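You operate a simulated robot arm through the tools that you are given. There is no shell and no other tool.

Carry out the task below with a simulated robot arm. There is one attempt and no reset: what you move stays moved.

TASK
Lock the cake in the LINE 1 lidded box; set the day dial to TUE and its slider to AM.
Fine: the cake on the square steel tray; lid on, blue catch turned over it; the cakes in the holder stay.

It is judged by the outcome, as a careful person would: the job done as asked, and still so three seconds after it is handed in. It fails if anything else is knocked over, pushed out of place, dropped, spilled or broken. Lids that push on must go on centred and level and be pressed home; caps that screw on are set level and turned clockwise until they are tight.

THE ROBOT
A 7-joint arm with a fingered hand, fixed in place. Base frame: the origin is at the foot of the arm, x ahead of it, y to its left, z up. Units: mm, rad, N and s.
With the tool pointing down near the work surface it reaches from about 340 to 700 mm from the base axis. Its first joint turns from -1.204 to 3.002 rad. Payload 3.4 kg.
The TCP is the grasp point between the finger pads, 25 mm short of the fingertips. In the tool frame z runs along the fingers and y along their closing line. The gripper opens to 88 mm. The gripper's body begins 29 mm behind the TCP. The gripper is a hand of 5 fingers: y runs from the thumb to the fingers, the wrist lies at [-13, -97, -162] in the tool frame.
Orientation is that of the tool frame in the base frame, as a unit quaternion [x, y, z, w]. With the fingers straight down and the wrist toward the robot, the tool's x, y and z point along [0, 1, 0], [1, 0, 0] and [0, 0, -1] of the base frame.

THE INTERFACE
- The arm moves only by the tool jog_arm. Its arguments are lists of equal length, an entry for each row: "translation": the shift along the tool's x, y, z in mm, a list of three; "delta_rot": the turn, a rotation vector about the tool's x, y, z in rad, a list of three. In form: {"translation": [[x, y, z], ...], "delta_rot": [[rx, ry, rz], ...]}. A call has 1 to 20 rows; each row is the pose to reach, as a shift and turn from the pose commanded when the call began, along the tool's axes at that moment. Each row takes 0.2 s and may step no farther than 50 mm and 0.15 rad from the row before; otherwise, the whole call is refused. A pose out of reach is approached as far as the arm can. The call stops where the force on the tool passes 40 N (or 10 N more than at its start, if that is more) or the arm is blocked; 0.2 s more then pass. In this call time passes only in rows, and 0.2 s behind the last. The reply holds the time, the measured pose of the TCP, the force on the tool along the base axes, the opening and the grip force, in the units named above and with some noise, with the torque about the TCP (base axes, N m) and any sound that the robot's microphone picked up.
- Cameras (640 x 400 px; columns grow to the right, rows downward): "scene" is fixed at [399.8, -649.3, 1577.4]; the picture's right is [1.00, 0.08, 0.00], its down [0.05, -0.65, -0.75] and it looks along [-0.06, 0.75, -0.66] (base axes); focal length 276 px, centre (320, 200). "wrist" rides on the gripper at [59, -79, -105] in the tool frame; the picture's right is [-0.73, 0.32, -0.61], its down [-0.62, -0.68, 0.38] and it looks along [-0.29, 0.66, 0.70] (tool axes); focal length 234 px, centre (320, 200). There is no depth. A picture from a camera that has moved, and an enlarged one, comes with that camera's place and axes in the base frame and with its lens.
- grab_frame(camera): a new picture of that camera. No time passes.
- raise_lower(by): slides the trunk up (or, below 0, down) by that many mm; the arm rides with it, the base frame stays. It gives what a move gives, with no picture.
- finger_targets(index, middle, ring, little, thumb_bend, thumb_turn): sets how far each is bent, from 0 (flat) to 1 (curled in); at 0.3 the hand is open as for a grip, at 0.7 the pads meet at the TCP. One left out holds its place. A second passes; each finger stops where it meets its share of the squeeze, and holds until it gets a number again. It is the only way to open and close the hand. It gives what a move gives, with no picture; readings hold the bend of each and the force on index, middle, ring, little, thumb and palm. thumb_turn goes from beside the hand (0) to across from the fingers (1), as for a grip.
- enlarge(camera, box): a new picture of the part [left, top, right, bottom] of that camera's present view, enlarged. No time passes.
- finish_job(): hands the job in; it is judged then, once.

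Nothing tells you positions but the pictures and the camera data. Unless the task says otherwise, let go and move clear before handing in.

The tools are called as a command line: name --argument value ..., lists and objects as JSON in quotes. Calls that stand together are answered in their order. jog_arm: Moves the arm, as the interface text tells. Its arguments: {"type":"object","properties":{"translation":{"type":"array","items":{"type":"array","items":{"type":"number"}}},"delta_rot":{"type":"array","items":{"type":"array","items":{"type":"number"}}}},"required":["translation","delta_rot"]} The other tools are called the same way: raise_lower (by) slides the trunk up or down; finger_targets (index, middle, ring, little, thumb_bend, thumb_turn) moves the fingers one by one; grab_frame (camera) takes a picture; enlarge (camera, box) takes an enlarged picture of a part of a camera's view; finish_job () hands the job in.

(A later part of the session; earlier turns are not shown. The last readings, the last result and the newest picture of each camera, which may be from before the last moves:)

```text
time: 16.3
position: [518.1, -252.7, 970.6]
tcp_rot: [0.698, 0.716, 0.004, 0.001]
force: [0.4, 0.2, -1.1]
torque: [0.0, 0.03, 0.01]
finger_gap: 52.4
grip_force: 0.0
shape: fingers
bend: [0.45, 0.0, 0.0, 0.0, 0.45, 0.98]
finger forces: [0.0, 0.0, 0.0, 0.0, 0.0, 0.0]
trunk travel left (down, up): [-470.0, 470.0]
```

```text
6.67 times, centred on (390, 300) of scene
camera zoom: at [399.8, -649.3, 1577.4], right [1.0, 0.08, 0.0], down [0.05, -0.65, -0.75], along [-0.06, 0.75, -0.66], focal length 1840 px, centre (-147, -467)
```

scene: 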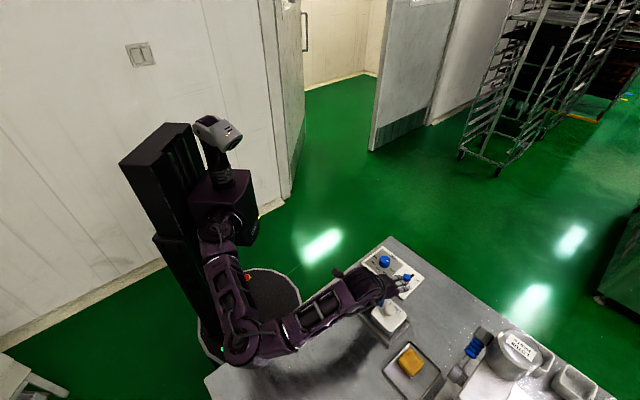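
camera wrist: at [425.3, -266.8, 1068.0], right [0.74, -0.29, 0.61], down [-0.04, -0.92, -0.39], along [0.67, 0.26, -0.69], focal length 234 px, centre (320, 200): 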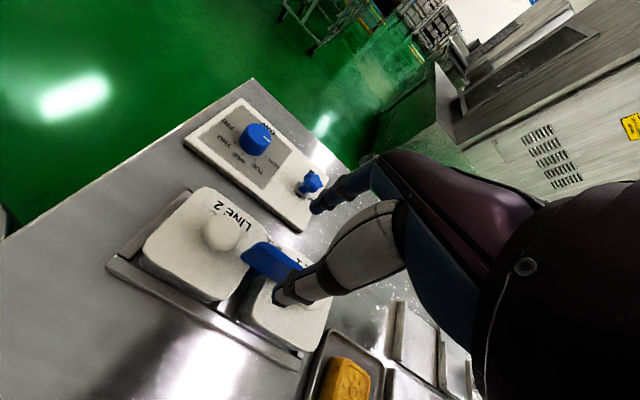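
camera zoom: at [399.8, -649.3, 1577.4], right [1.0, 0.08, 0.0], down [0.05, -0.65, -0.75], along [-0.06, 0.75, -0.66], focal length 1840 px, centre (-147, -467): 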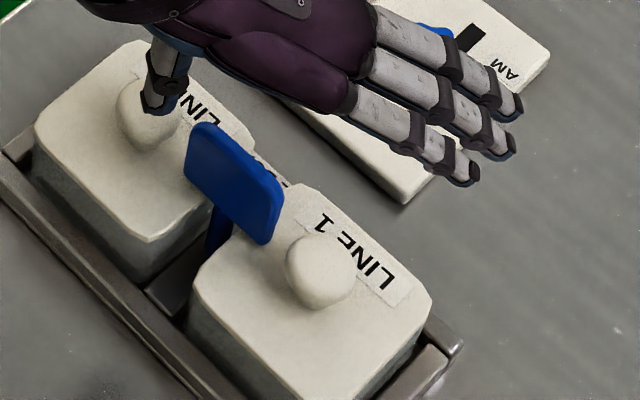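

The plate hasn't moved. I'll instead straddle the end of the plate nearer LINE 1 and push sideways with leverage, testing each direction gently.

jog_arm --translation '[[-2.5, 2.5, 0], [-5, 5, 0], [-7.5, 7.5, 0], [-10, 10, 0], [-13, 13, 0], [-15.3, 15.3, 0], [-15.3, 15.3, 30], [-15.3, 15.3, 50], [-15.3, 15.3, 62]]' --delta_rot '[[0, 0, -0.127], [0, 0, -0.254], [0, 0, -0.381], [0, 0, -0.508], [0, 0, -0.635], [0, 0, -0.761], [0, 0, -0.761], [0, 0, -0.761], [0, 0, -0.761]]'

enlarge --camera "wrist" --box '[200, 180, 380, 330]'

```text
time: 18.3
position: [533.9, -269.3, 906.3]
tcp_rot: [0.38, 0.925, 0.003, 0.002]
force: [1.3, 0.4, -0.8]
torque: [0.01, 0.03, 0.01]
finger_gap: 52.1
grip_force: 0.1
shape: fingers
bend: [0.45, 0.0, 0.0, 0.0, 0.45, 0.98]
finger forces: [0.1, 0.0, 0.0, 0.1, 0.0, 0.1]
trunk travel left (down, up): [-470.0, 470.0]
```

```text
2.67 times, centred on (290, 255) of wrist
camera zoom: at [436.4, -283.4, 1009.5], right [0.74, -0.28, 0.61], down [-0.04, -0.92, -0.39], along [0.67, 0.26, -0.69], focal length 624 px, centre (400, 53)
```

zoom: 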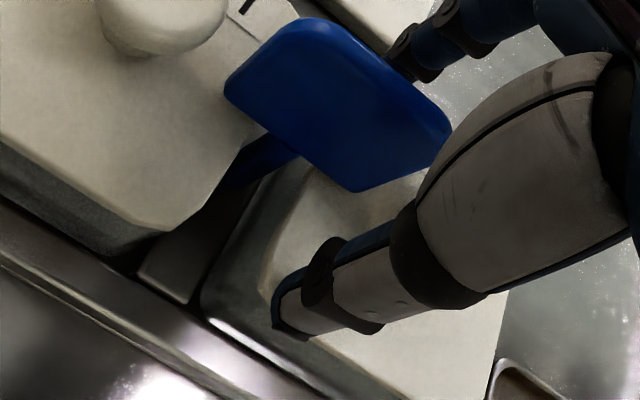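

I can see the plate clearly, with thumb on one side and index on the other near its end. I'll push with the thumb toward the dial side first, watching force.

jog_arm --translation '[[0, 8, 0], [0, 16, 0], [0, 20, 0], [0, 24, 0], [0, 28, 0]]' --delta_rot '[[0, 0, 0], [0, 0, 0], [0, 0, 0], [0, 0, 0], [0, 0, 0]]'

enlarge --camera "wrist" --box '[200, 180, 380, 330]'

```text
time: 19.5
position: [554.8, -248.3, 906.9]
tcp_rot: [0.382, 0.924, 0.003, 0.003]
force: [0.4, -0.7, 0.3]
torque: [0.02, -0.02, 0.01]
finger_gap: 53.3
grip_force: 0.0
shape: fingers
bend: [0.45, 0.0, 0.0, 0.0, 0.44, 0.98]
finger forces: [0.1, 0.1, 0.0, 0.0, 0.8, 0.0]
trunk travel left (down, up): [-470.0, 470.0]
```

```text
2.67 times, centred on (290, 255) of wrist
camera zoom: at [456.7, -263.3, 1010.2], right [0.74, -0.29, 0.61], down [-0.04, -0.92, -0.39], along [0.67, 0.26, -0.69], focal length 624 px, centre (400, 53)
```

zoom: 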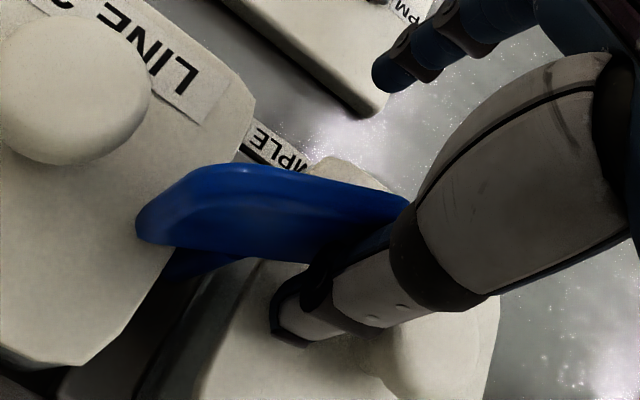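

The catch turns easily counter-clockwise (it has already moved about 20°). I'll follow the arc to bring it to a quarter turn, off both lids.

jog_arm --translation '[[-0.5, 4, 0], [-0.8, 8, 0], [0.5, 12, 0], [2, 16, 0], [4, 19, 0], [6.5, 21, 0]]' --delta_rot '[[0, 0, 0], [0, 0, 0], [0, 0, 0], [0, 0, 0], [0, 0, 0], [0, 0, 0]]'

enlarge --camera "wrist" --box '[180, 180, 360, 330]'

enlarge --camera "scene" --box '[350, 270, 430, 330]'

```text
time: 20.9
position: [566.0, -229.7, 907.4]
tcp_rot: [0.381, 0.924, 0.003, 0.002]
force: [0.2, -0.6, 0.1]
torque: [0.02, 0.03, 0.05]
finger_gap: 52.9
grip_force: 0.6
shape: fingers
bend: [0.45, 0.0, 0.0, 0.0, 0.45, 0.98]
finger forces: [0.1, 0.0, 0.0, 0.0, 0.8, 0.0]
trunk travel left (down, up): [-470.0, 470.0]
```

```text
2.67 times, centred on (270, 255) of wrist
camera zoom: at [467.3, -243.6, 1010.7], right [0.74, -0.29, 0.61], down [-0.04, -0.92, -0.39], along [0.67, 0.26, -0.69], focal length 624 px, centre (453, 53)
```

zoom: 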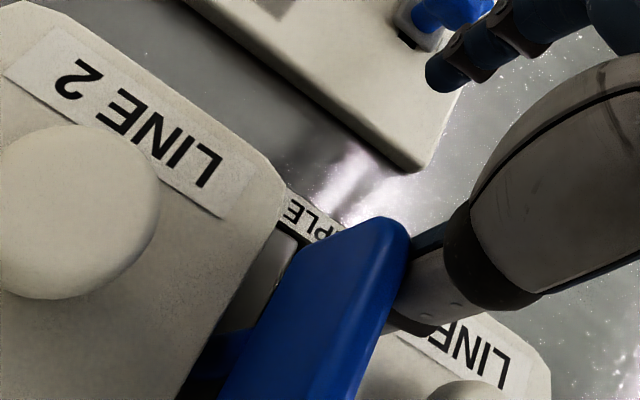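

```text
6.67 times, centred on (390, 300) of scene
camera zoom: at [399.8, -649.3, 1577.4], right [1.0, 0.08, 0.0], down [0.05, -0.65, -0.75], along [-0.06, 0.75, -0.66], focal length 1840 px, centre (-147, -467)
```

zoom: 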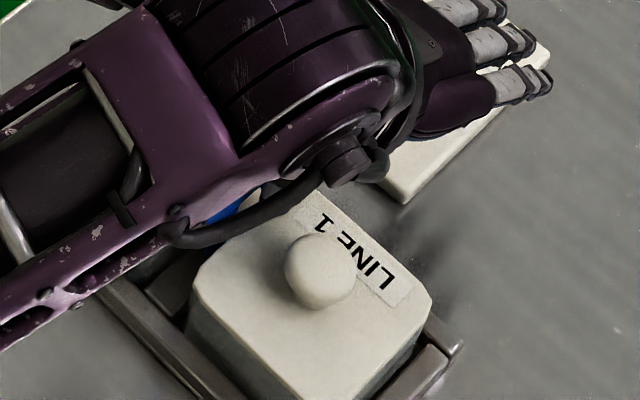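

The catch is now turned a quarter turn, clear of both lids. I'll back off, rise, and hover over the LINE 1 lid knob.

jog_arm --translation '[[-4, 0, 0], [-4, 0, -30], [-4, 0, -60], [-15, -20, -60], [-25, -40, -60], [-33.8, -49.4, -60]]' --delta_rot '[[0, 0, 0], [0, 0, 0], [0, 0, 0], [0, 0, 0], [0, 0, 0], [0, 0, 0]]'

enlarge --camera "wrist" --box '[180, 180, 360, 330]'

enlarge --camera "scene" --box '[350, 270, 430, 330]'

```text
time: 22.3
position: [553.8, -287.2, 966.1]
tcp_rot: [0.382, 0.924, 0.003, 0.001]
force: [0.0, 0.6, -0.2]
torque: [0.02, 0.02, 0.01]
finger_gap: 52.7
grip_force: 0.0
shape: fingers
bend: [0.45, 0.0, 0.0, 0.0, 0.45, 0.98]
finger forces: [0.0, 0.0, 0.1, 0.0, 0.0, 0.0]
trunk travel left (down, up): [-470.0, 470.0]
```

```text
2.67 times, centred on (270, 255) of wrist
camera zoom: at [455.0, -302.0, 1069.5], right [0.74, -0.29, 0.61], down [-0.04, -0.92, -0.39], along [0.67, 0.26, -0.69], focal length 624 px, centre (453, 53)
```

zoom: 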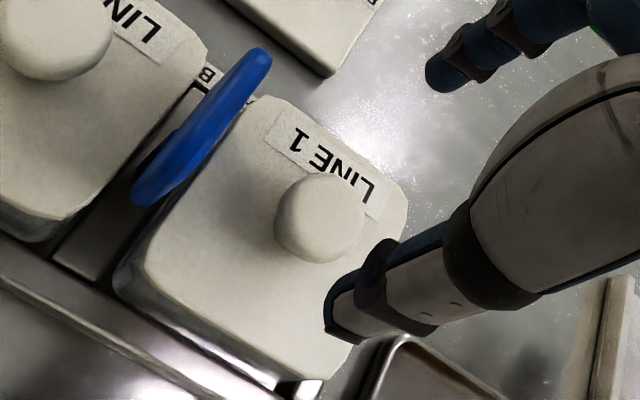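

```text
6.67 times, centred on (390, 300) of scene
camera zoom: at [399.8, -649.3, 1577.4], right [1.0, 0.08, 0.0], down [0.05, -0.65, -0.75], along [-0.06, 0.75, -0.66], focal length 1840 px, centre (-147, -467)
```

zoom: 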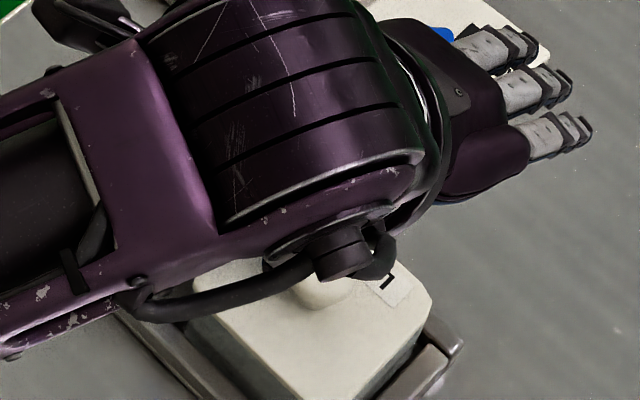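

The catch lies along the gap and the LINE 1 lid is free. I'll descend over its knob and pinch it.

jog_arm --translation '[[0, 0, 20], [0, 0, 40], [0, 0, 52], [0, 0, 60]]' --delta_rot '[[0, 0, 0], [0, 0, 0], [0, 0, 0], [0, 0, 0]]'

finger_targets --index 0.72 --thumb_bend 0.72

enlarge --camera "wrist" --box '[180, 180, 360, 330]'

```text
time: 23.3
position: [552.6, -287.0, 907.3]
tcp_rot: [0.381, 0.924, 0.002, 0.002]
force: [0.2, -0.1, -0.5]
torque: [0.04, 0.02, -0.04]
finger_gap: 52.7
grip_force: 0.1
shape: fingers
bend: [0.45, 0.0, 0.0, 0.0, 0.45, 0.98]
finger forces: [0.0, 0.1, 0.1, 0.0, 0.0, 0.1]
trunk travel left (down, up): [-470.0, 470.0]
```

```text
time: 24.3
position: [553.7, -287.1, 907.2]
tcp_rot: [0.382, 0.924, 0.003, 0.001]
force: [0.0, 0.7, -0.6]
torque: [0.0, -0.01, 0.0]
finger_gap: 15.2
grip_force: 7.9
shape: fingers
bend: [0.6, 0.0, 0.0, 0.0, 0.63, 0.97]
finger forces: [7.9, 0.0, 0.0, 0.1, 7.9, 0.0]
trunk travel left (down, up): [-470.0, 470.0]
heard: snap
```

```text
2.67 times, centred on (270, 255) of wrist
camera zoom: at [455.5, -302.7, 1010.0], right [0.74, -0.29, 0.61], down [-0.04, -0.92, -0.39], along [0.67, 0.26, -0.69], focal length 624 px, centre (453, 53)
```

zoom: 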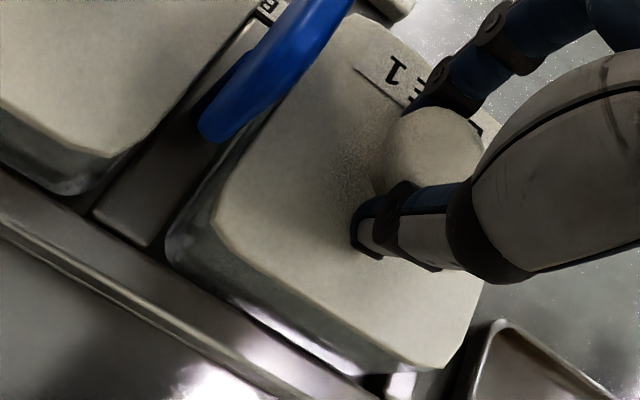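

I heard a snap as the grip closed, and hold the knob at about 8 N. I'll lift a little and watch that only the lid comes up.

jog_arm --translation '[[0, 0, -4], [0, 0, -8], [0, 0, -12]]' --delta_rot '[[0, 0, 0], [0, 0, 0], [0, 0, 0]]'

enlarge --camera "wrist" --box '[180, 180, 360, 330]'

enlarge --camera "scene" --box '[370, 280, 430, 340]'

```text
time: 25.1
position: [554.3, -287.1, 918.2]
tcp_rot: [0.382, 0.924, 0.002, 0.002]
force: [0.6, -0.3, 0.0]
torque: [-0.01, -0.01, -0.04]
finger_gap: 15.3
grip_force: 7.7
shape: fingers
bend: [0.6, 0.0, 0.0, 0.0, 0.63, 0.97]
finger forces: [8.0, 0.1, 0.1, 0.0, 8.0, 0.0]
trunk travel left (down, up): [-470.0, 470.0]
```

```text
2.67 times, centred on (270, 255) of wrist
camera zoom: at [456.3, -301.8, 1022.3], right [0.74, -0.29, 0.61], down [-0.04, -0.92, -0.39], along [0.67, 0.26, -0.69], focal length 624 px, centre (453, 53)
```

zoom: 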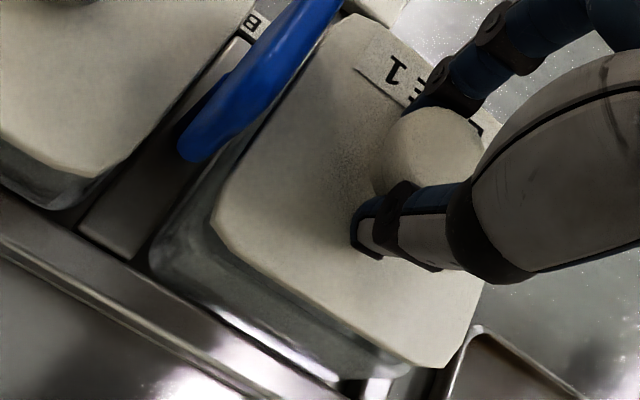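

```text
6.67 times, centred on (400, 310) of scene
camera zoom: at [399.8, -649.3, 1577.4], right [1.0, 0.08, 0.0], down [0.05, -0.65, -0.75], along [-0.06, 0.75, -0.66], focal length 1840 px, centre (-213, -533)
```

zoom: 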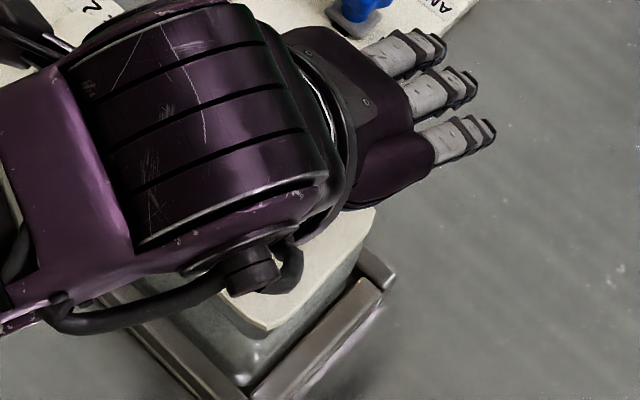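

The lid is coming up alone and the box stays in place. I'll lift it clear.

jog_arm --translation '[[0, 0, -15], [0, 0, -30], [0, 0, -50], [0, 0, -70]]' --delta_rot '[[0, 0, 0], [0, 0, 0], [0, 0, 0], [0, 0, 0]]'

grab_frame --camera "wrist"

enlarge --camera "scene" --box '[350, 260, 450, 340]'

grab_frame --camera "scene"

```text
time: 26.1
position: [554.1, -289.3, 989.8]
tcp_rot: [0.383, 0.924, 0.003, 0.003]
force: [0.3, 0.0, -0.4]
torque: [0.01, 0.02, -0.02]
finger_gap: 15.3
grip_force: 8.5
shape: fingers
bend: [0.6, 0.0, 0.0, 0.0, 0.63, 0.97]
finger forces: [8.0, 0.0, 0.0, 0.0, 8.0, 0.0]
trunk travel left (down, up): [-470.0, 470.0]
```

```text
taken
camera wrist: at [455.5, -303.2, 1092.8], right [0.74, -0.29, 0.61], down [-0.04, -0.92, -0.39], along [0.67, 0.26, -0.69], focal length 234 px, centre (320, 200)
```

wrist: 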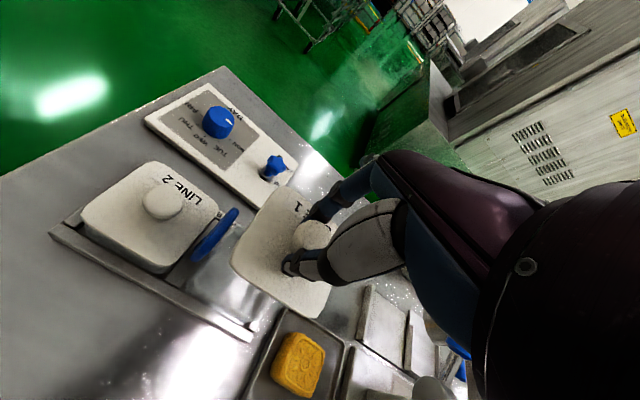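

```text
5.00 times, centred on (400, 300) of scene
camera zoom: at [399.8, -649.3, 1577.4], right [1.0, 0.08, 0.0], down [0.05, -0.65, -0.75], along [-0.06, 0.75, -0.66], focal length 1380 px, centre (-80, -300)
```

zoom: 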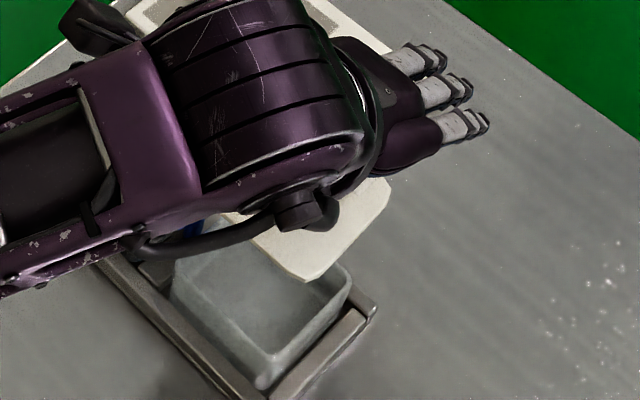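

```text
taken
```

scene: 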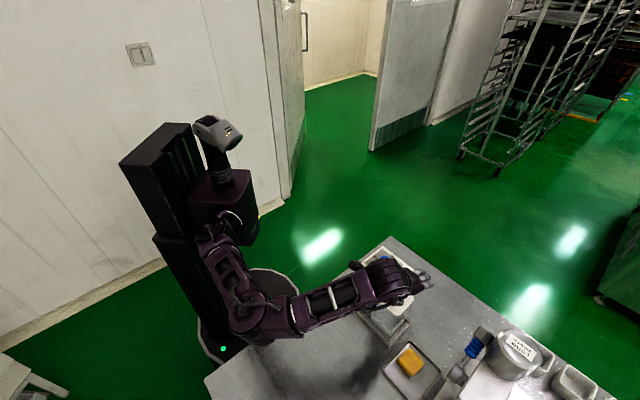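

The lid is off and the box is open. I'll carry the lid to the empty table area on the near-left and check the elbow there.

jog_arm --translation '[[13, -27, 0], [26, -55, 0], [39, -82, 0], [51.6, -109.6, 0]]' --delta_rot '[[0, 0, 0], [0, 0, 0], [0, 0, 0], [0, 0, 0]]'

grab_frame --camera "scene"

grab_frame --camera "wrist"

```text
time: 27.1
position: [437.7, -327.7, 989.5]
tcp_rot: [0.381, 0.924, 0.004, 0.002]
force: [0.5, 0.3, 0.1]
torque: [0.02, -0.02, -0.05]
finger_gap: 15.1
grip_force: 7.9
shape: fingers
bend: [0.6, 0.0, 0.0, 0.0, 0.63, 0.97]
finger forces: [7.9, 0.0, 0.0, 0.1, 7.9, 0.0]
trunk travel left (down, up): [-470.0, 470.0]
```

```text
taken
```

scene: 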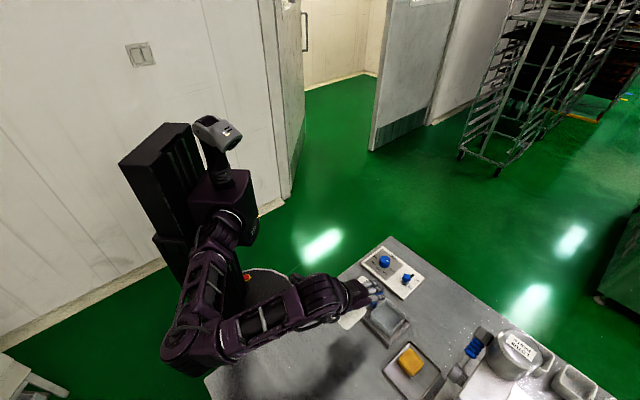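

```text
taken
camera wrist: at [339.6, -343.3, 1092.0], right [0.74, -0.29, 0.61], down [-0.03, -0.92, -0.39], along [0.67, 0.26, -0.69], focal length 234 px, centre (320, 200)
```

wrist: 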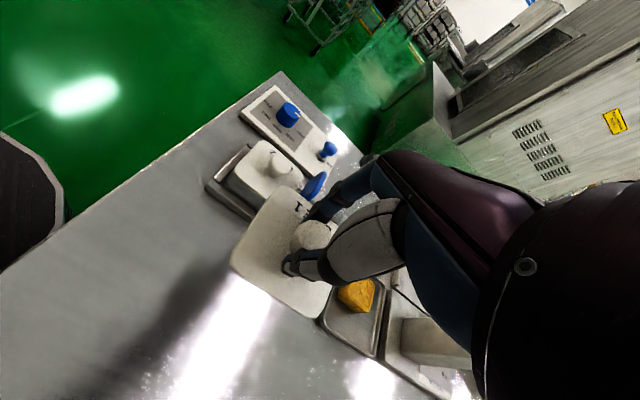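

The elbow swings close above the table corner in this posture, so I'll turn the hand by 45° for setting the lid down.

jog_arm --translation '[[0, 0, 0], [0, 0, 0], [0, 0, 0], [0, 0, 0], [0, 0, 0], [0, 0, 0]]' --delta_rot '[[0, 0, 0.131], [0, 0, 0.262], [0, 0, 0.393], [0, 0, 0.524], [0, 0, 0.655], [0, 0, 0.785]]'

grab_frame --camera "scene"

grab_frame --camera "wrist"

```text
time: 28.5
position: [440.3, -328.6, 989.0]
tcp_rot: [0.707, 0.707, 0.004, 0.002]
force: [-0.3, -0.9, -0.5]
torque: [0.02, -0.03, -0.01]
finger_gap: 14.8
grip_force: 7.5
shape: fingers
bend: [0.6, 0.0, 0.0, 0.0, 0.63, 0.97]
finger forces: [8.0, 0.0, 0.1, 0.0, 7.9, 0.0]
trunk travel left (down, up): [-470.0, 470.0]
```

```text
taken
```

scene: 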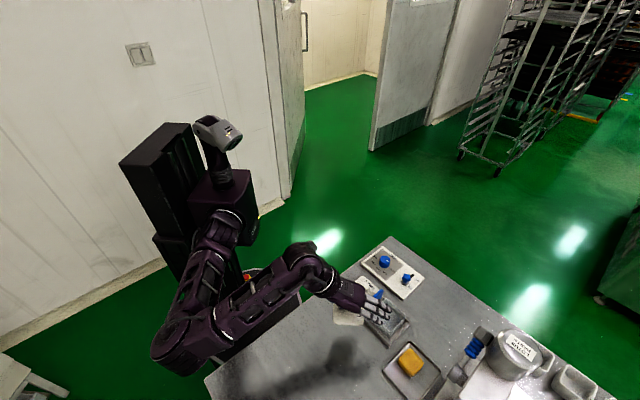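

```text
taken
camera wrist: at [360.1, -270.3, 1092.4], right [0.32, -0.73, 0.61], down [-0.68, -0.62, -0.39], along [0.66, -0.29, -0.69], focal length 234 px, centre (320, 200)
```

wrist: 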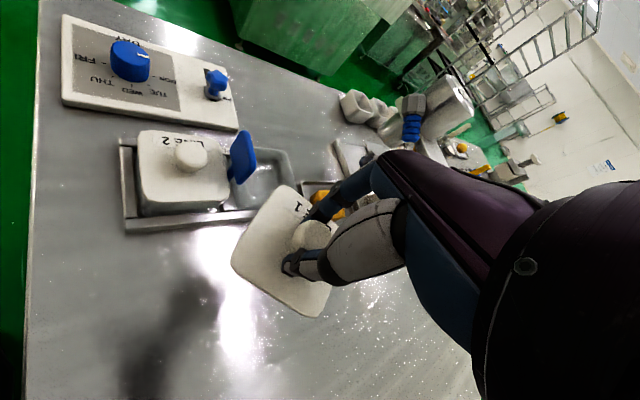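

I'll move slightly farther from the box rack and lower the lid in stages.

jog_arm --translation '[[-11, -11, 20], [-11, -11, 40], [-11, -11, 60], [-11, -11, 80]]' --delta_rot '[[0, 0, 0], [0, 0, 0], [0, 0, 0], [0, 0, 0]]'

grab_frame --camera "scene"

enlarge --camera "scene" --box '[130, 240, 330, 400]'

```text
time: 29.5
position: [428.7, -340.6, 908.2]
tcp_rot: [0.706, 0.708, 0.004, 0.002]
force: [-0.1, -1.2, -0.3]
torque: [-0.01, 0.02, 0.03]
finger_gap: 15.0
grip_force: 8.2
shape: fingers
bend: [0.6, 0.0, 0.0, 0.0, 0.63, 0.97]
finger forces: [8.3, 0.1, 0.0, 0.1, 7.7, 0.0]
trunk travel left (down, up): [-470.0, 470.0]
```

```text
taken
```

scene: 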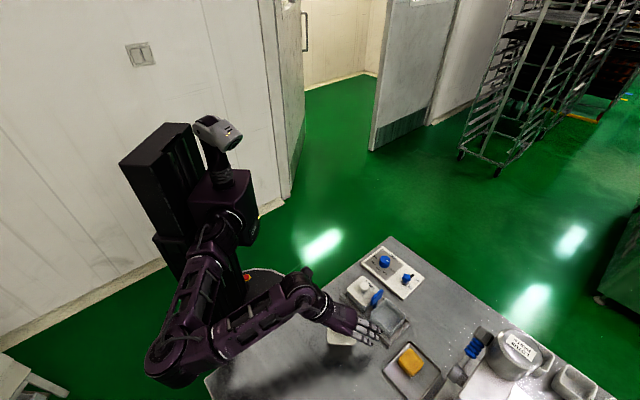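

```text
2.50 times, centred on (230, 320) of scene
camera zoom: at [399.8, -649.3, 1577.4], right [1.0, 0.08, 0.0], down [0.05, -0.65, -0.75], along [-0.06, 0.75, -0.66], focal length 690 px, centre (545, -100)
```

zoom: 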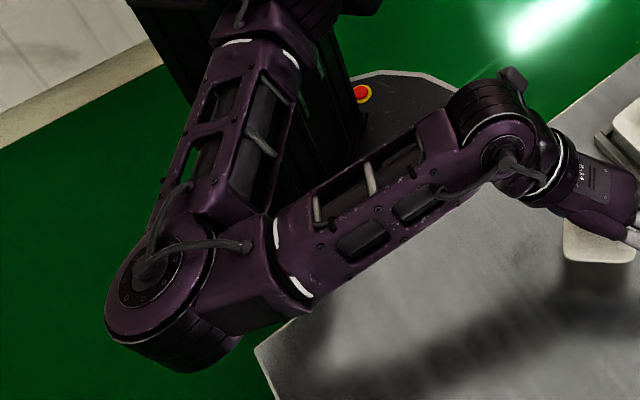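

Clear so far. Lowering further to near the table.

jog_arm --translation '[[0, 0, 15], [0, 0, 30]]' --delta_rot '[[0, 0, 0], [0, 0, 0]]'

enlarge --camera "wrist" --box '[180, 180, 360, 330]'

enlarge --camera "scene" --box '[310, 300, 390, 360]'

```text
time: 30.1
position: [428.6, -340.2, 879.1]
tcp_rot: [0.706, 0.709, 0.004, 0.002]
force: [-0.6, 1.3, 0.1]
torque: [-0.01, 0.01, 0.03]
finger_gap: 15.0
grip_force: 7.7
shape: fingers
bend: [0.6, 0.0, 0.0, 0.0, 0.63, 0.97]
finger forces: [8.5, 0.1, 0.1, 0.1, 7.7, 0.0]
trunk travel left (down, up): [-470.0, 470.0]
```

```text
2.67 times, centred on (270, 255) of wrist
camera zoom: at [349.1, -281.9, 982.7], right [0.32, -0.73, 0.61], down [-0.68, -0.62, -0.39], along [0.66, -0.29, -0.69], focal length 624 px, centre (453, 53)
```

zoom: 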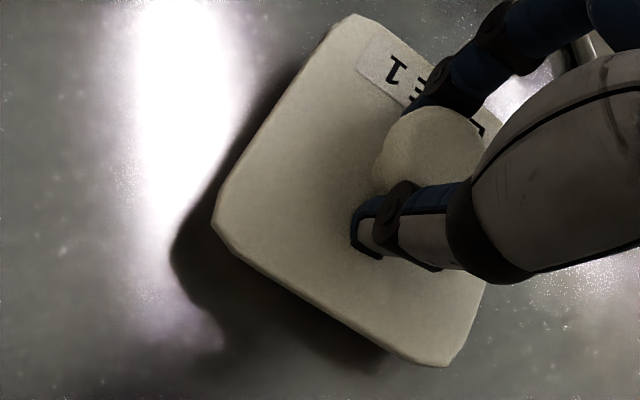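

```text
6.67 times, centred on (350, 330) of scene
camera zoom: at [399.8, -649.3, 1577.4], right [1.0, 0.08, 0.0], down [0.05, -0.65, -0.75], along [-0.06, 0.75, -0.66], focal length 1840 px, centre (120, -667)
```

zoom: 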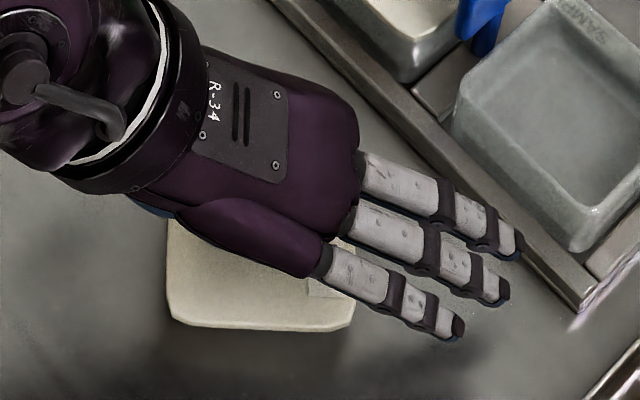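

The lid is about a centimetre above the table. Lowering in small steps to feel contact.

jog_arm --translation '[[0, 0, 3], [0, 0, 6]]' --delta_rot '[[0, 0, 0], [0, 0, 0]]'

jog_arm --translation '[[0, 0, 2], [0, 0, 4]]' --delta_rot '[[0, 0, 0], [0, 0, 0]]'

enlarge --camera "wrist" --box '[180, 180, 360, 330]'

```text
time: 30.7
position: [430.7, -339.9, 873.5]
tcp_rot: [0.706, 0.708, 0.003, 0.001]
force: [-0.3, 0.0, -0.4]
torque: [-0.04, -0.02, 0.0]
finger_gap: 15.1
grip_force: 8.2
shape: fingers
bend: [0.6, 0.0, 0.0, 0.0, 0.63, 0.97]
finger forces: [8.5, 0.0, 0.0, 0.0, 7.7, 0.0]
trunk travel left (down, up): [-470.0, 470.0]
```

```text
time: 31.3
position: [430.3, -340.0, 868.3]
tcp_rot: [0.706, 0.708, 0.004, 0.002]
force: [0.3, -0.1, -1.1]
torque: [0.03, 0.0, 0.0]
finger_gap: 14.7
grip_force: 8.0
shape: fingers
bend: [0.6, 0.0, 0.0, 0.0, 0.63, 0.97]
finger forces: [8.6, 0.0, 0.0, 0.0, 7.7, 0.0]
trunk travel left (down, up): [-470.0, 470.0]
```

```text
2.67 times, centred on (270, 255) of wrist
camera zoom: at [349.8, -281.3, 971.5], right [0.32, -0.73, 0.61], down [-0.68, -0.62, -0.39], along [0.66, -0.29, -0.69], focal length 624 px, centre (453, 53)
```

zoom: 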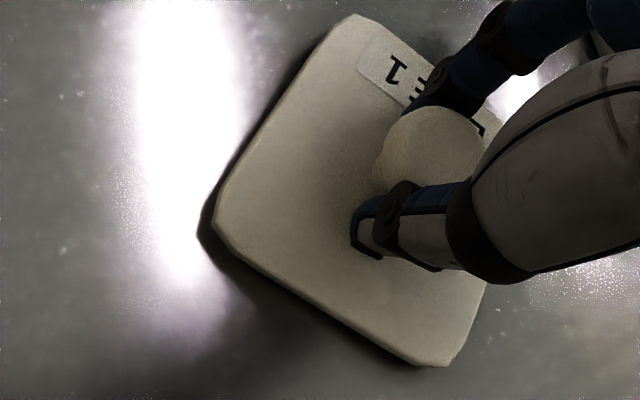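

jog_arm --translation '[[0, 0, 1.5], [0, 0, 3]]' --delta_rot '[[0, 0, 0], [0, 0, 0]]'

jog_arm --translation '[[0, 0, 1], [0, 0, 2]]' --delta_rot '[[0, 0, 0], [0, 0, 0]]'

enlarge --camera "wrist" --box '[180, 180, 360, 330]'

```text
time: 31.9
position: [429.2, -339.1, 866.3]
tcp_rot: [0.706, 0.708, 0.005, 0.002]
force: [1.1, 0.7, 1.3]
torque: [0.01, 0.05, 0.0]
finger_gap: 14.4
grip_force: 8.7
shape: fingers
bend: [0.6, 0.0, 0.0, 0.0, 0.64, 0.97]
finger forces: [10.1, 0.0, 0.1, 0.1, 7.5, 0.1]
trunk travel left (down, up): [-470.0, 470.0]
```

```text
time: 32.5
position: [429.2, -339.5, 864.3]
tcp_rot: [0.706, 0.708, 0.005, 0.004]
force: [-0.2, -1.2, 12.5]
torque: [0.1, 0.36, 0.02]
finger_gap: 14.9
grip_force: 13.9
shape: fingers
bend: [0.59, 0.0, 0.0, 0.0, 0.65, 0.97]
finger forces: [8.9, 0.0, 0.0, 0.1, 19.0, 0.1]
trunk travel left (down, up): [-470.0, 470.0]
```

```text
2.67 times, centred on (270, 255) of wrist
camera zoom: at [348.8, -281.1, 968.3], right [0.32, -0.73, 0.61], down [-0.68, -0.62, -0.39], along [0.67, -0.29, -0.69], focal length 624 px, centre (453, 53)
```

zoom: 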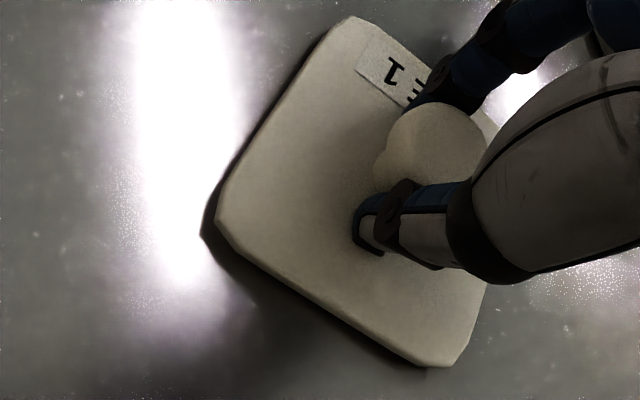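

The lid is on the table (contact felt). I'll ease the pressure, release and rise.

jog_arm --translation '[[0, 0, -1.5]]' --delta_rot '[[0, 0, 0]]'

finger_targets --index 0.45 --thumb_bend 0.45

jog_arm --translation '[[0, 0, -30], [0, 0, -60], [0, 0, -90], [0, 0, -110]]' --delta_rot '[[0, 0, 0], [0, 0, 0], [0, 0, 0], [0, 0, 0]]'

grab_frame --camera "wrist"

grab_frame --camera "scene"

```text
time: 32.9
position: [429.3, -338.7, 865.4]
tcp_rot: [0.706, 0.708, 0.003, 0.002]
force: [0.4, -0.7, 9.1]
torque: [0.08, 0.27, -0.01]
finger_gap: 15.1
grip_force: 11.3
shape: fingers
bend: [0.59, 0.0, 0.0, 0.0, 0.65, 0.97]
finger forces: [8.6, 0.0, 0.0, 0.1, 14.6, 0.0]
trunk travel left (down, up): [-470.0, 470.0]
```

```text
time: 33.9
position: [430.4, -340.1, 864.9]
tcp_rot: [0.706, 0.708, 0.002, 0.001]
force: [3.7, -0.1, 11.3]
torque: [0.1, 0.21, -0.05]
finger_gap: 46.6
grip_force: 4.9
shape: fingers
bend: [0.45, 0.0, 0.0, 0.0, 0.5, 0.97]
finger forces: [0.0, 0.1, 0.0, 0.1, 10.7, 0.0]
trunk travel left (down, up): [-470.0, 470.0]
```

```text
time: 34.9
position: [428.4, -341.7, 971.4]
tcp_rot: [0.705, 0.709, -0.001, -0.004]
force: [0.1, -0.2, 3.1]
torque: [-0.05, -0.04, -0.02]
finger_gap: 52.6
grip_force: 0.0
shape: fingers
bend: [0.45, 0.0, 0.0, 0.0, 0.45, 0.97]
finger forces: [0.0, 0.0, 0.0, 0.1, 0.1, 0.0]
trunk travel left (down, up): [-470.0, 470.0]
```

```text
taken
camera wrist: at [349.8, -282.5, 1075.3], right [0.33, -0.73, 0.6], down [-0.68, -0.62, -0.38], along [0.65, -0.29, -0.7], focal length 234 px, centre (320, 200)
```

wrist: 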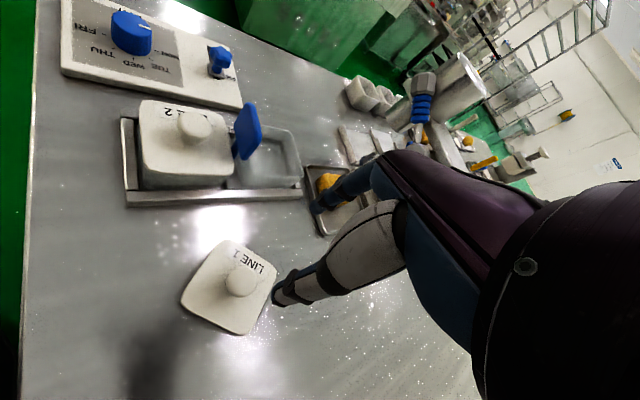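

```text
taken
```

scene: 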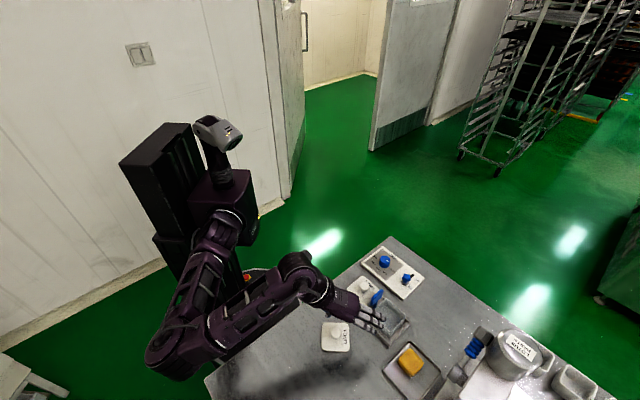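

The lid sits flat on the table. Now let me measure the open box and the cake.

enlarge --camera "wrist" --box '[160, 80, 400, 320]'

enlarge --camera "scene" --box '[370, 285, 450, 345]'

enlarge --camera "scene" --box '[380, 335, 450, 395]'

enlarge --camera "scene" --box '[300, 300, 380, 360]'

```text
1.67 times, centred on (280, 200) of wrist
camera zoom: at [349.8, -282.5, 1075.3], right [0.33, -0.73, 0.6], down [-0.68, -0.62, -0.38], along [0.65, -0.29, -0.7], focal length 390 px, centre (387, 200)
```

zoom: 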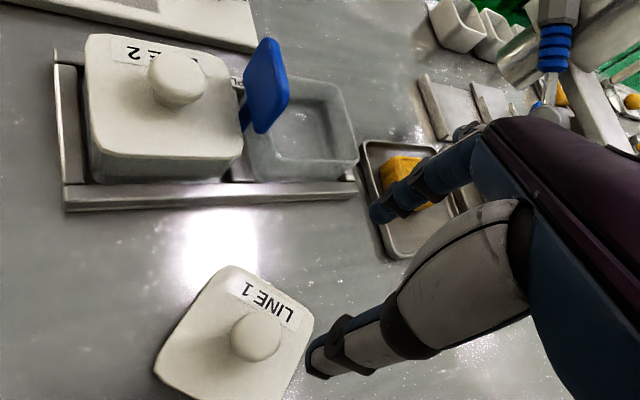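

```text
6.67 times, centred on (410, 315) of scene
camera zoom: at [399.8, -649.3, 1577.4], right [1.0, 0.08, 0.0], down [0.05, -0.65, -0.75], along [-0.06, 0.75, -0.66], focal length 1840 px, centre (-280, -567)
```

zoom: 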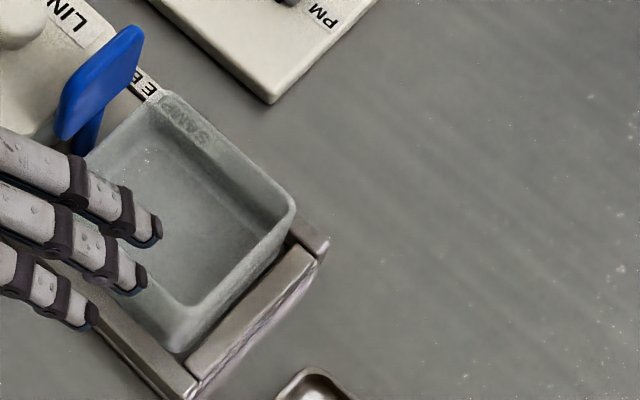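

```text
6.67 times, centred on (415, 365) of scene
camera zoom: at [399.8, -649.3, 1577.4], right [1.0, 0.08, 0.0], down [0.05, -0.65, -0.75], along [-0.06, 0.75, -0.66], focal length 1840 px, centre (-313, -900)
```

zoom: 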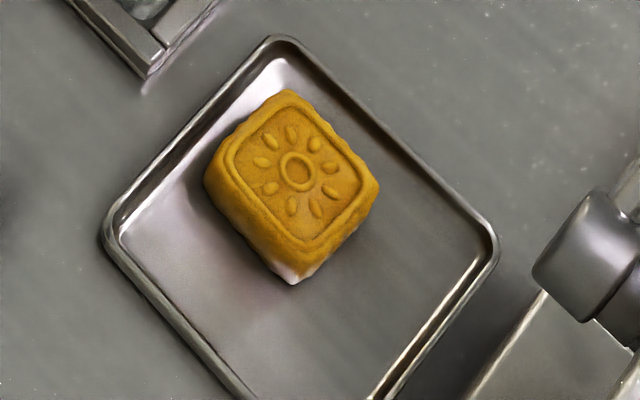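

```text
6.67 times, centred on (340, 330) of scene
camera zoom: at [399.8, -649.3, 1577.4], right [1.0, 0.08, 0.0], down [0.05, -0.65, -0.75], along [-0.06, 0.75, -0.66], focal length 1840 px, centre (187, -667)
```

zoom: 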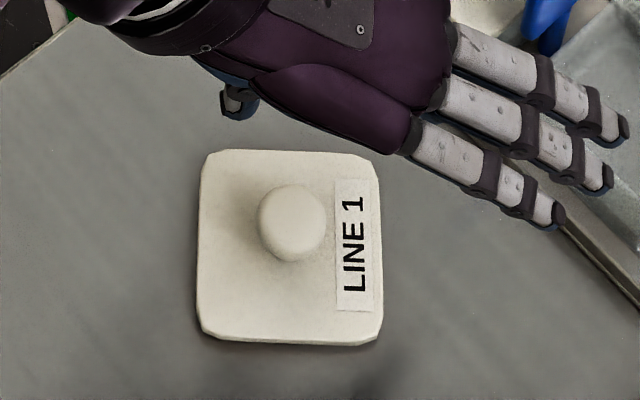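

The cake is about 42 mm square and 30 mm tall on the tray, aligned with the table; the box opening is about 58 mm. I'll curl the three spare fingers away and hover over the cake to test reach.

finger_targets --middle 1.0 --ring 1.0 --little 1.0

jog_arm --translation '[[-8, 27, -5], [-17, 54, -10], [-25, 81, -15], [-34, 109, -20], [-42, 136, -25], [-50, 163, -29]]' --delta_rot '[[0, 0, 0.131], [0, 0, 0.262], [0, 0, 0.393], [0, 0, 0.524], [0, 0, 0.655], [0, 0, 0.785]]'

grab_frame --camera "wrist"

grab_frame --camera "scene"

```text
time: 35.9
position: [428.2, -340.9, 975.1]
tcp_rot: [0.705, 0.709, 0.003, 0.001]
force: [-0.6, 0.0, 0.6]
torque: [0.01, -0.01, -0.02]
finger_gap: 52.5
grip_force: 0.1
shape: fingers
bend: [0.45, 1.0, 1.0, 1.0, 0.45, 0.97]
finger forces: [0.1, 0.0, 0.0, 0.0, 0.1, 0.1]
trunk travel left (down, up): [-470.0, 470.0]
```

```text
time: 37.3
position: [593.3, -389.9, 1006.3]
tcp_rot: [0.924, 0.383, 0.004, -0.001]
force: [0.6, 0.3, -0.9]
torque: [0.0, 0.0, 0.0]
finger_gap: 52.3
grip_force: 0.0
shape: fingers
bend: [0.45, 1.0, 1.0, 1.0, 0.45, 0.97]
finger forces: [0.1, 0.0, 0.0, 0.0, 0.0, 0.0]
trunk travel left (down, up): [-470.0, 470.0]
```

```text
taken
camera wrist: at [578.3, -293.0, 1109.2], right [-0.29, -0.74, 0.6], down [-0.92, 0.04, -0.39], along [0.26, -0.67, -0.7], focal length 234 px, centre (320, 200)
```

wrist: 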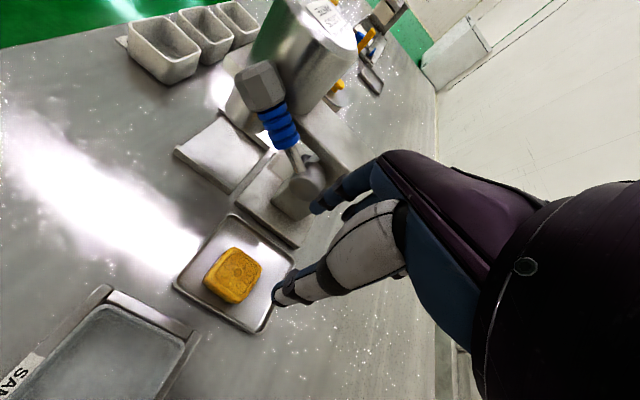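

```text
taken
```

scene: 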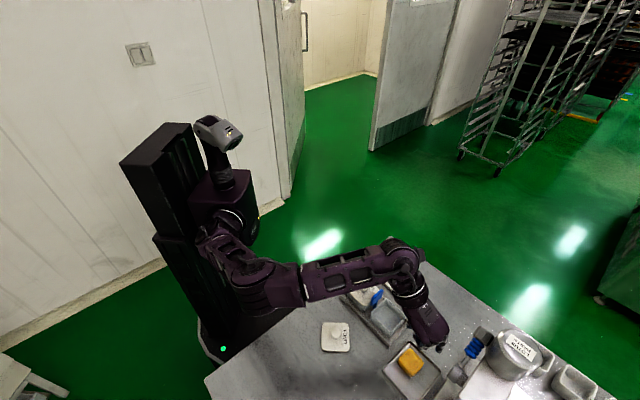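

Reach is fine here. Let me look closely at the cake, tray and the neighbouring press.

enlarge --camera "wrist" --box '[160, 190, 340, 340]'

enlarge --camera "scene" --box '[380, 300, 480, 400]'

enlarge --camera "wrist" --box '[200, 50, 400, 220]'

```text
2.67 times, centred on (250, 265) of wrist
camera zoom: at [578.3, -293.0, 1109.2], right [-0.29, -0.74, 0.6], down [-0.92, 0.04, -0.39], along [0.26, -0.67, -0.7], focal length 624 px, centre (507, 27)
```

zoom: 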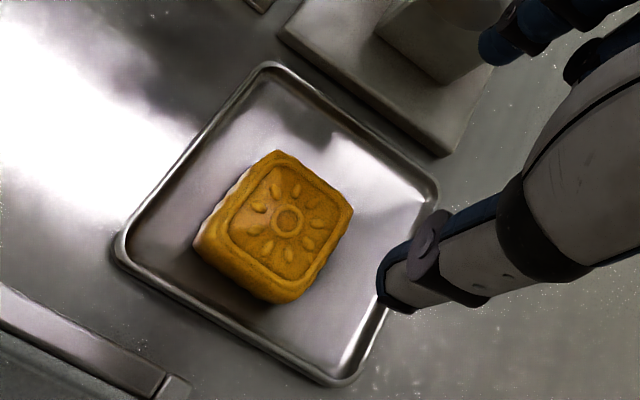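

```text
4.00 times, centred on (430, 350) of scene
camera zoom: at [399.8, -649.3, 1577.4], right [1.0, 0.08, 0.0], down [0.05, -0.65, -0.75], along [-0.06, 0.75, -0.66], focal length 1104 px, centre (-120, -400)
```

zoom: 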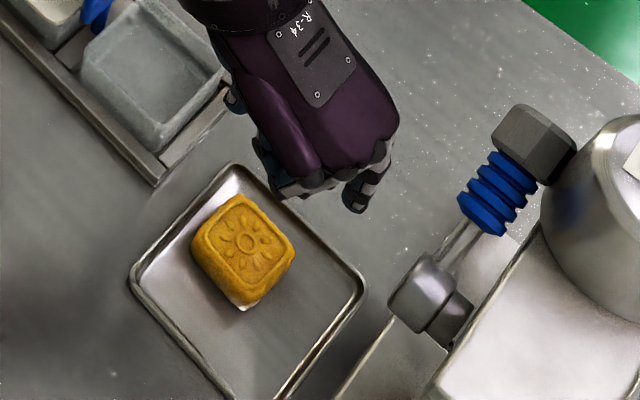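

```text
2.35 times, centred on (300, 135) of wrist
camera zoom: at [578.3, -293.0, 1109.2], right [-0.29, -0.74, 0.6], down [-0.92, 0.04, -0.39], along [0.26, -0.67, -0.7], focal length 551 px, centre (367, 353)
```

zoom: 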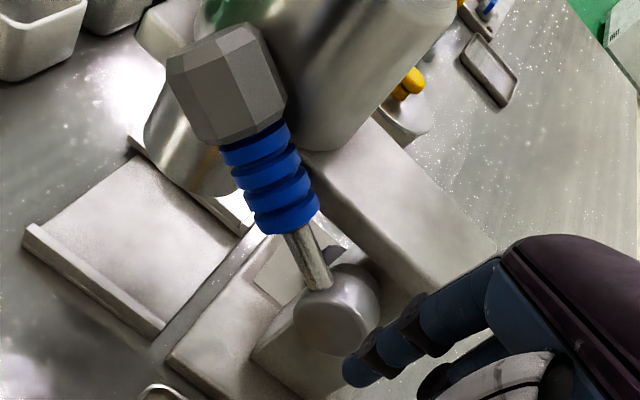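

The cake centre is near (595.5,-388.7), with the tray rim low enough that I can grip its upper part. I'll descend with the arm to just above it.

jog_arm --translation '[[-2.5, 0.7, 25], [-2.5, 0.7, 50], [-2.5, 0.7, 75], [-2.5, 0.7, 100]]' --delta_rot '[[0, 0, 0], [0, 0, 0], [0, 0, 0], [0, 0, 0]]'

grab_frame --camera "scene"

enlarge --camera "wrist" --box '[160, 150, 400, 350]'

enlarge --camera "scene" --box '[380, 320, 470, 400]'

```text
time: 38.3
position: [593.0, -392.2, 905.3]
tcp_rot: [0.923, 0.384, 0.004, -0.001]
force: [-0.4, 0.9, 0.1]
torque: [-0.03, 0.01, -0.01]
finger_gap: 52.4
grip_force: 0.2
shape: fingers
bend: [0.45, 1.0, 1.0, 1.0, 0.45, 0.97]
finger forces: [0.0, 0.0, 0.0, 0.0, 0.1, 0.0]
trunk travel left (down, up): [-470.0, 470.0]
```

```text
taken
```

scene: 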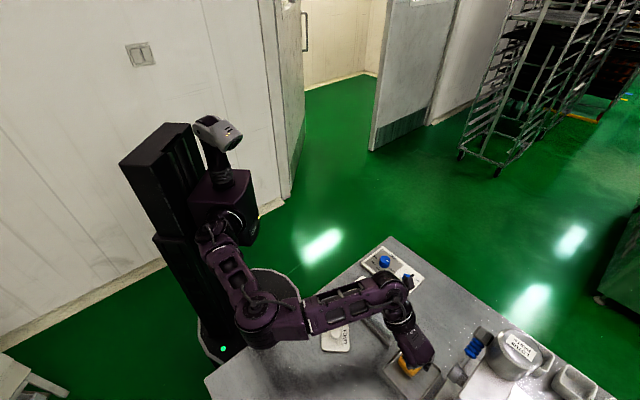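

```text
2.00 times, centred on (280, 250) of wrist
camera zoom: at [577.3, -294.6, 1008.5], right [-0.29, -0.74, 0.6], down [-0.92, 0.04, -0.39], along [0.27, -0.67, -0.7], focal length 468 px, centre (400, 100)
```

zoom: 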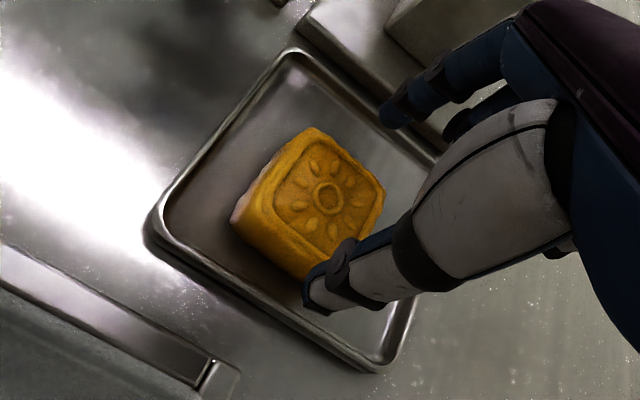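

```text
5.00 times, centred on (425, 360) of scene
camera zoom: at [399.8, -649.3, 1577.4], right [1.0, 0.08, 0.0], down [0.05, -0.65, -0.75], along [-0.06, 0.75, -0.66], focal length 1380 px, centre (-205, -600)
```

zoom: 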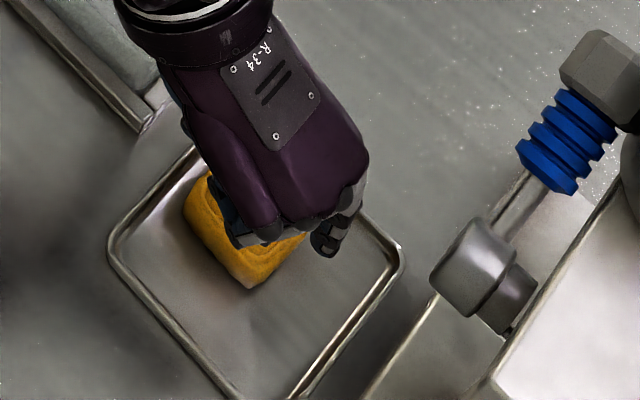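

Elbow is clear. The tray rim (z≈841) is close to the cake on the near side, so I'll take a light high grip first, slide the cake a centimetre toward the tray's middle, then regrip lower.

finger_targets --index 0.42 --thumb_bend 0.42

jog_arm --translation '[[0, 0, 12], [0, 0, 22], [0, 0, 30]]' --delta_rot '[[0, 0, 0], [0, 0, 0], [0, 0, 0]]'

enlarge --camera "wrist" --box '[160, 150, 400, 350]'

enlarge --camera "scene" --box '[380, 320, 470, 400]'

```text
time: 39.3
position: [593.1, -391.0, 905.5]
tcp_rot: [0.923, 0.384, 0.003, -0.001]
force: [-0.2, 0.1, -0.4]
torque: [-0.01, -0.04, -0.02]
finger_gap: 58.9
grip_force: 0.0
shape: fingers
bend: [0.42, 1.0, 1.0, 1.0, 0.42, 0.97]
finger forces: [0.0, 0.1, 0.0, 0.0, 0.0, 0.0]
trunk travel left (down, up): [-470.0, 470.0]
```

```text
time: 40.1
position: [591.9, -391.1, 874.0]
tcp_rot: [0.923, 0.384, 0.004, -0.001]
force: [-0.2, 0.3, 0.2]
torque: [0.04, -0.02, -0.02]
finger_gap: 58.8
grip_force: 0.0
shape: fingers
bend: [0.42, 1.0, 1.0, 1.0, 0.42, 0.97]
finger forces: [0.1, 0.0, 0.0, 0.0, 0.1, 0.0]
trunk travel left (down, up): [-470.0, 470.0]
```

```text
2.00 times, centred on (280, 250) of wrist
camera zoom: at [577.0, -294.8, 978.0], right [-0.29, -0.74, 0.6], down [-0.92, 0.04, -0.39], along [0.27, -0.67, -0.7], focal length 468 px, centre (400, 100)
```

zoom: 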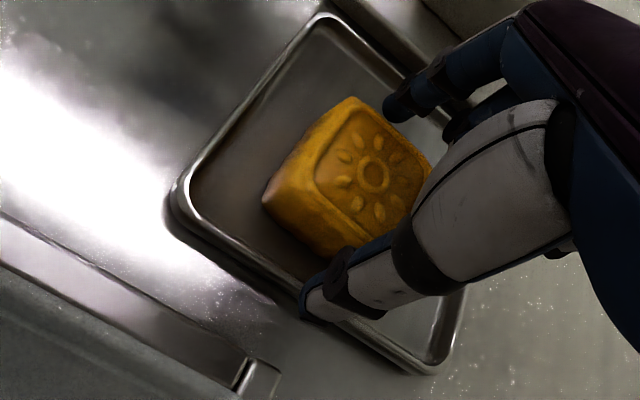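

```text
5.00 times, centred on (425, 360) of scene
camera zoom: at [399.8, -649.3, 1577.4], right [1.0, 0.08, 0.0], down [0.05, -0.65, -0.75], along [-0.06, 0.75, -0.66], focal length 1380 px, centre (-205, -600)
```

zoom: 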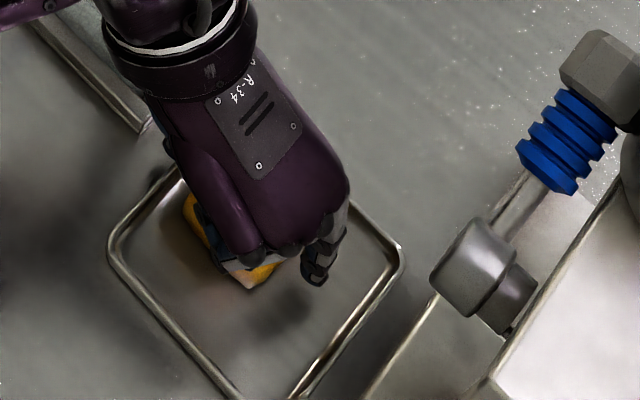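

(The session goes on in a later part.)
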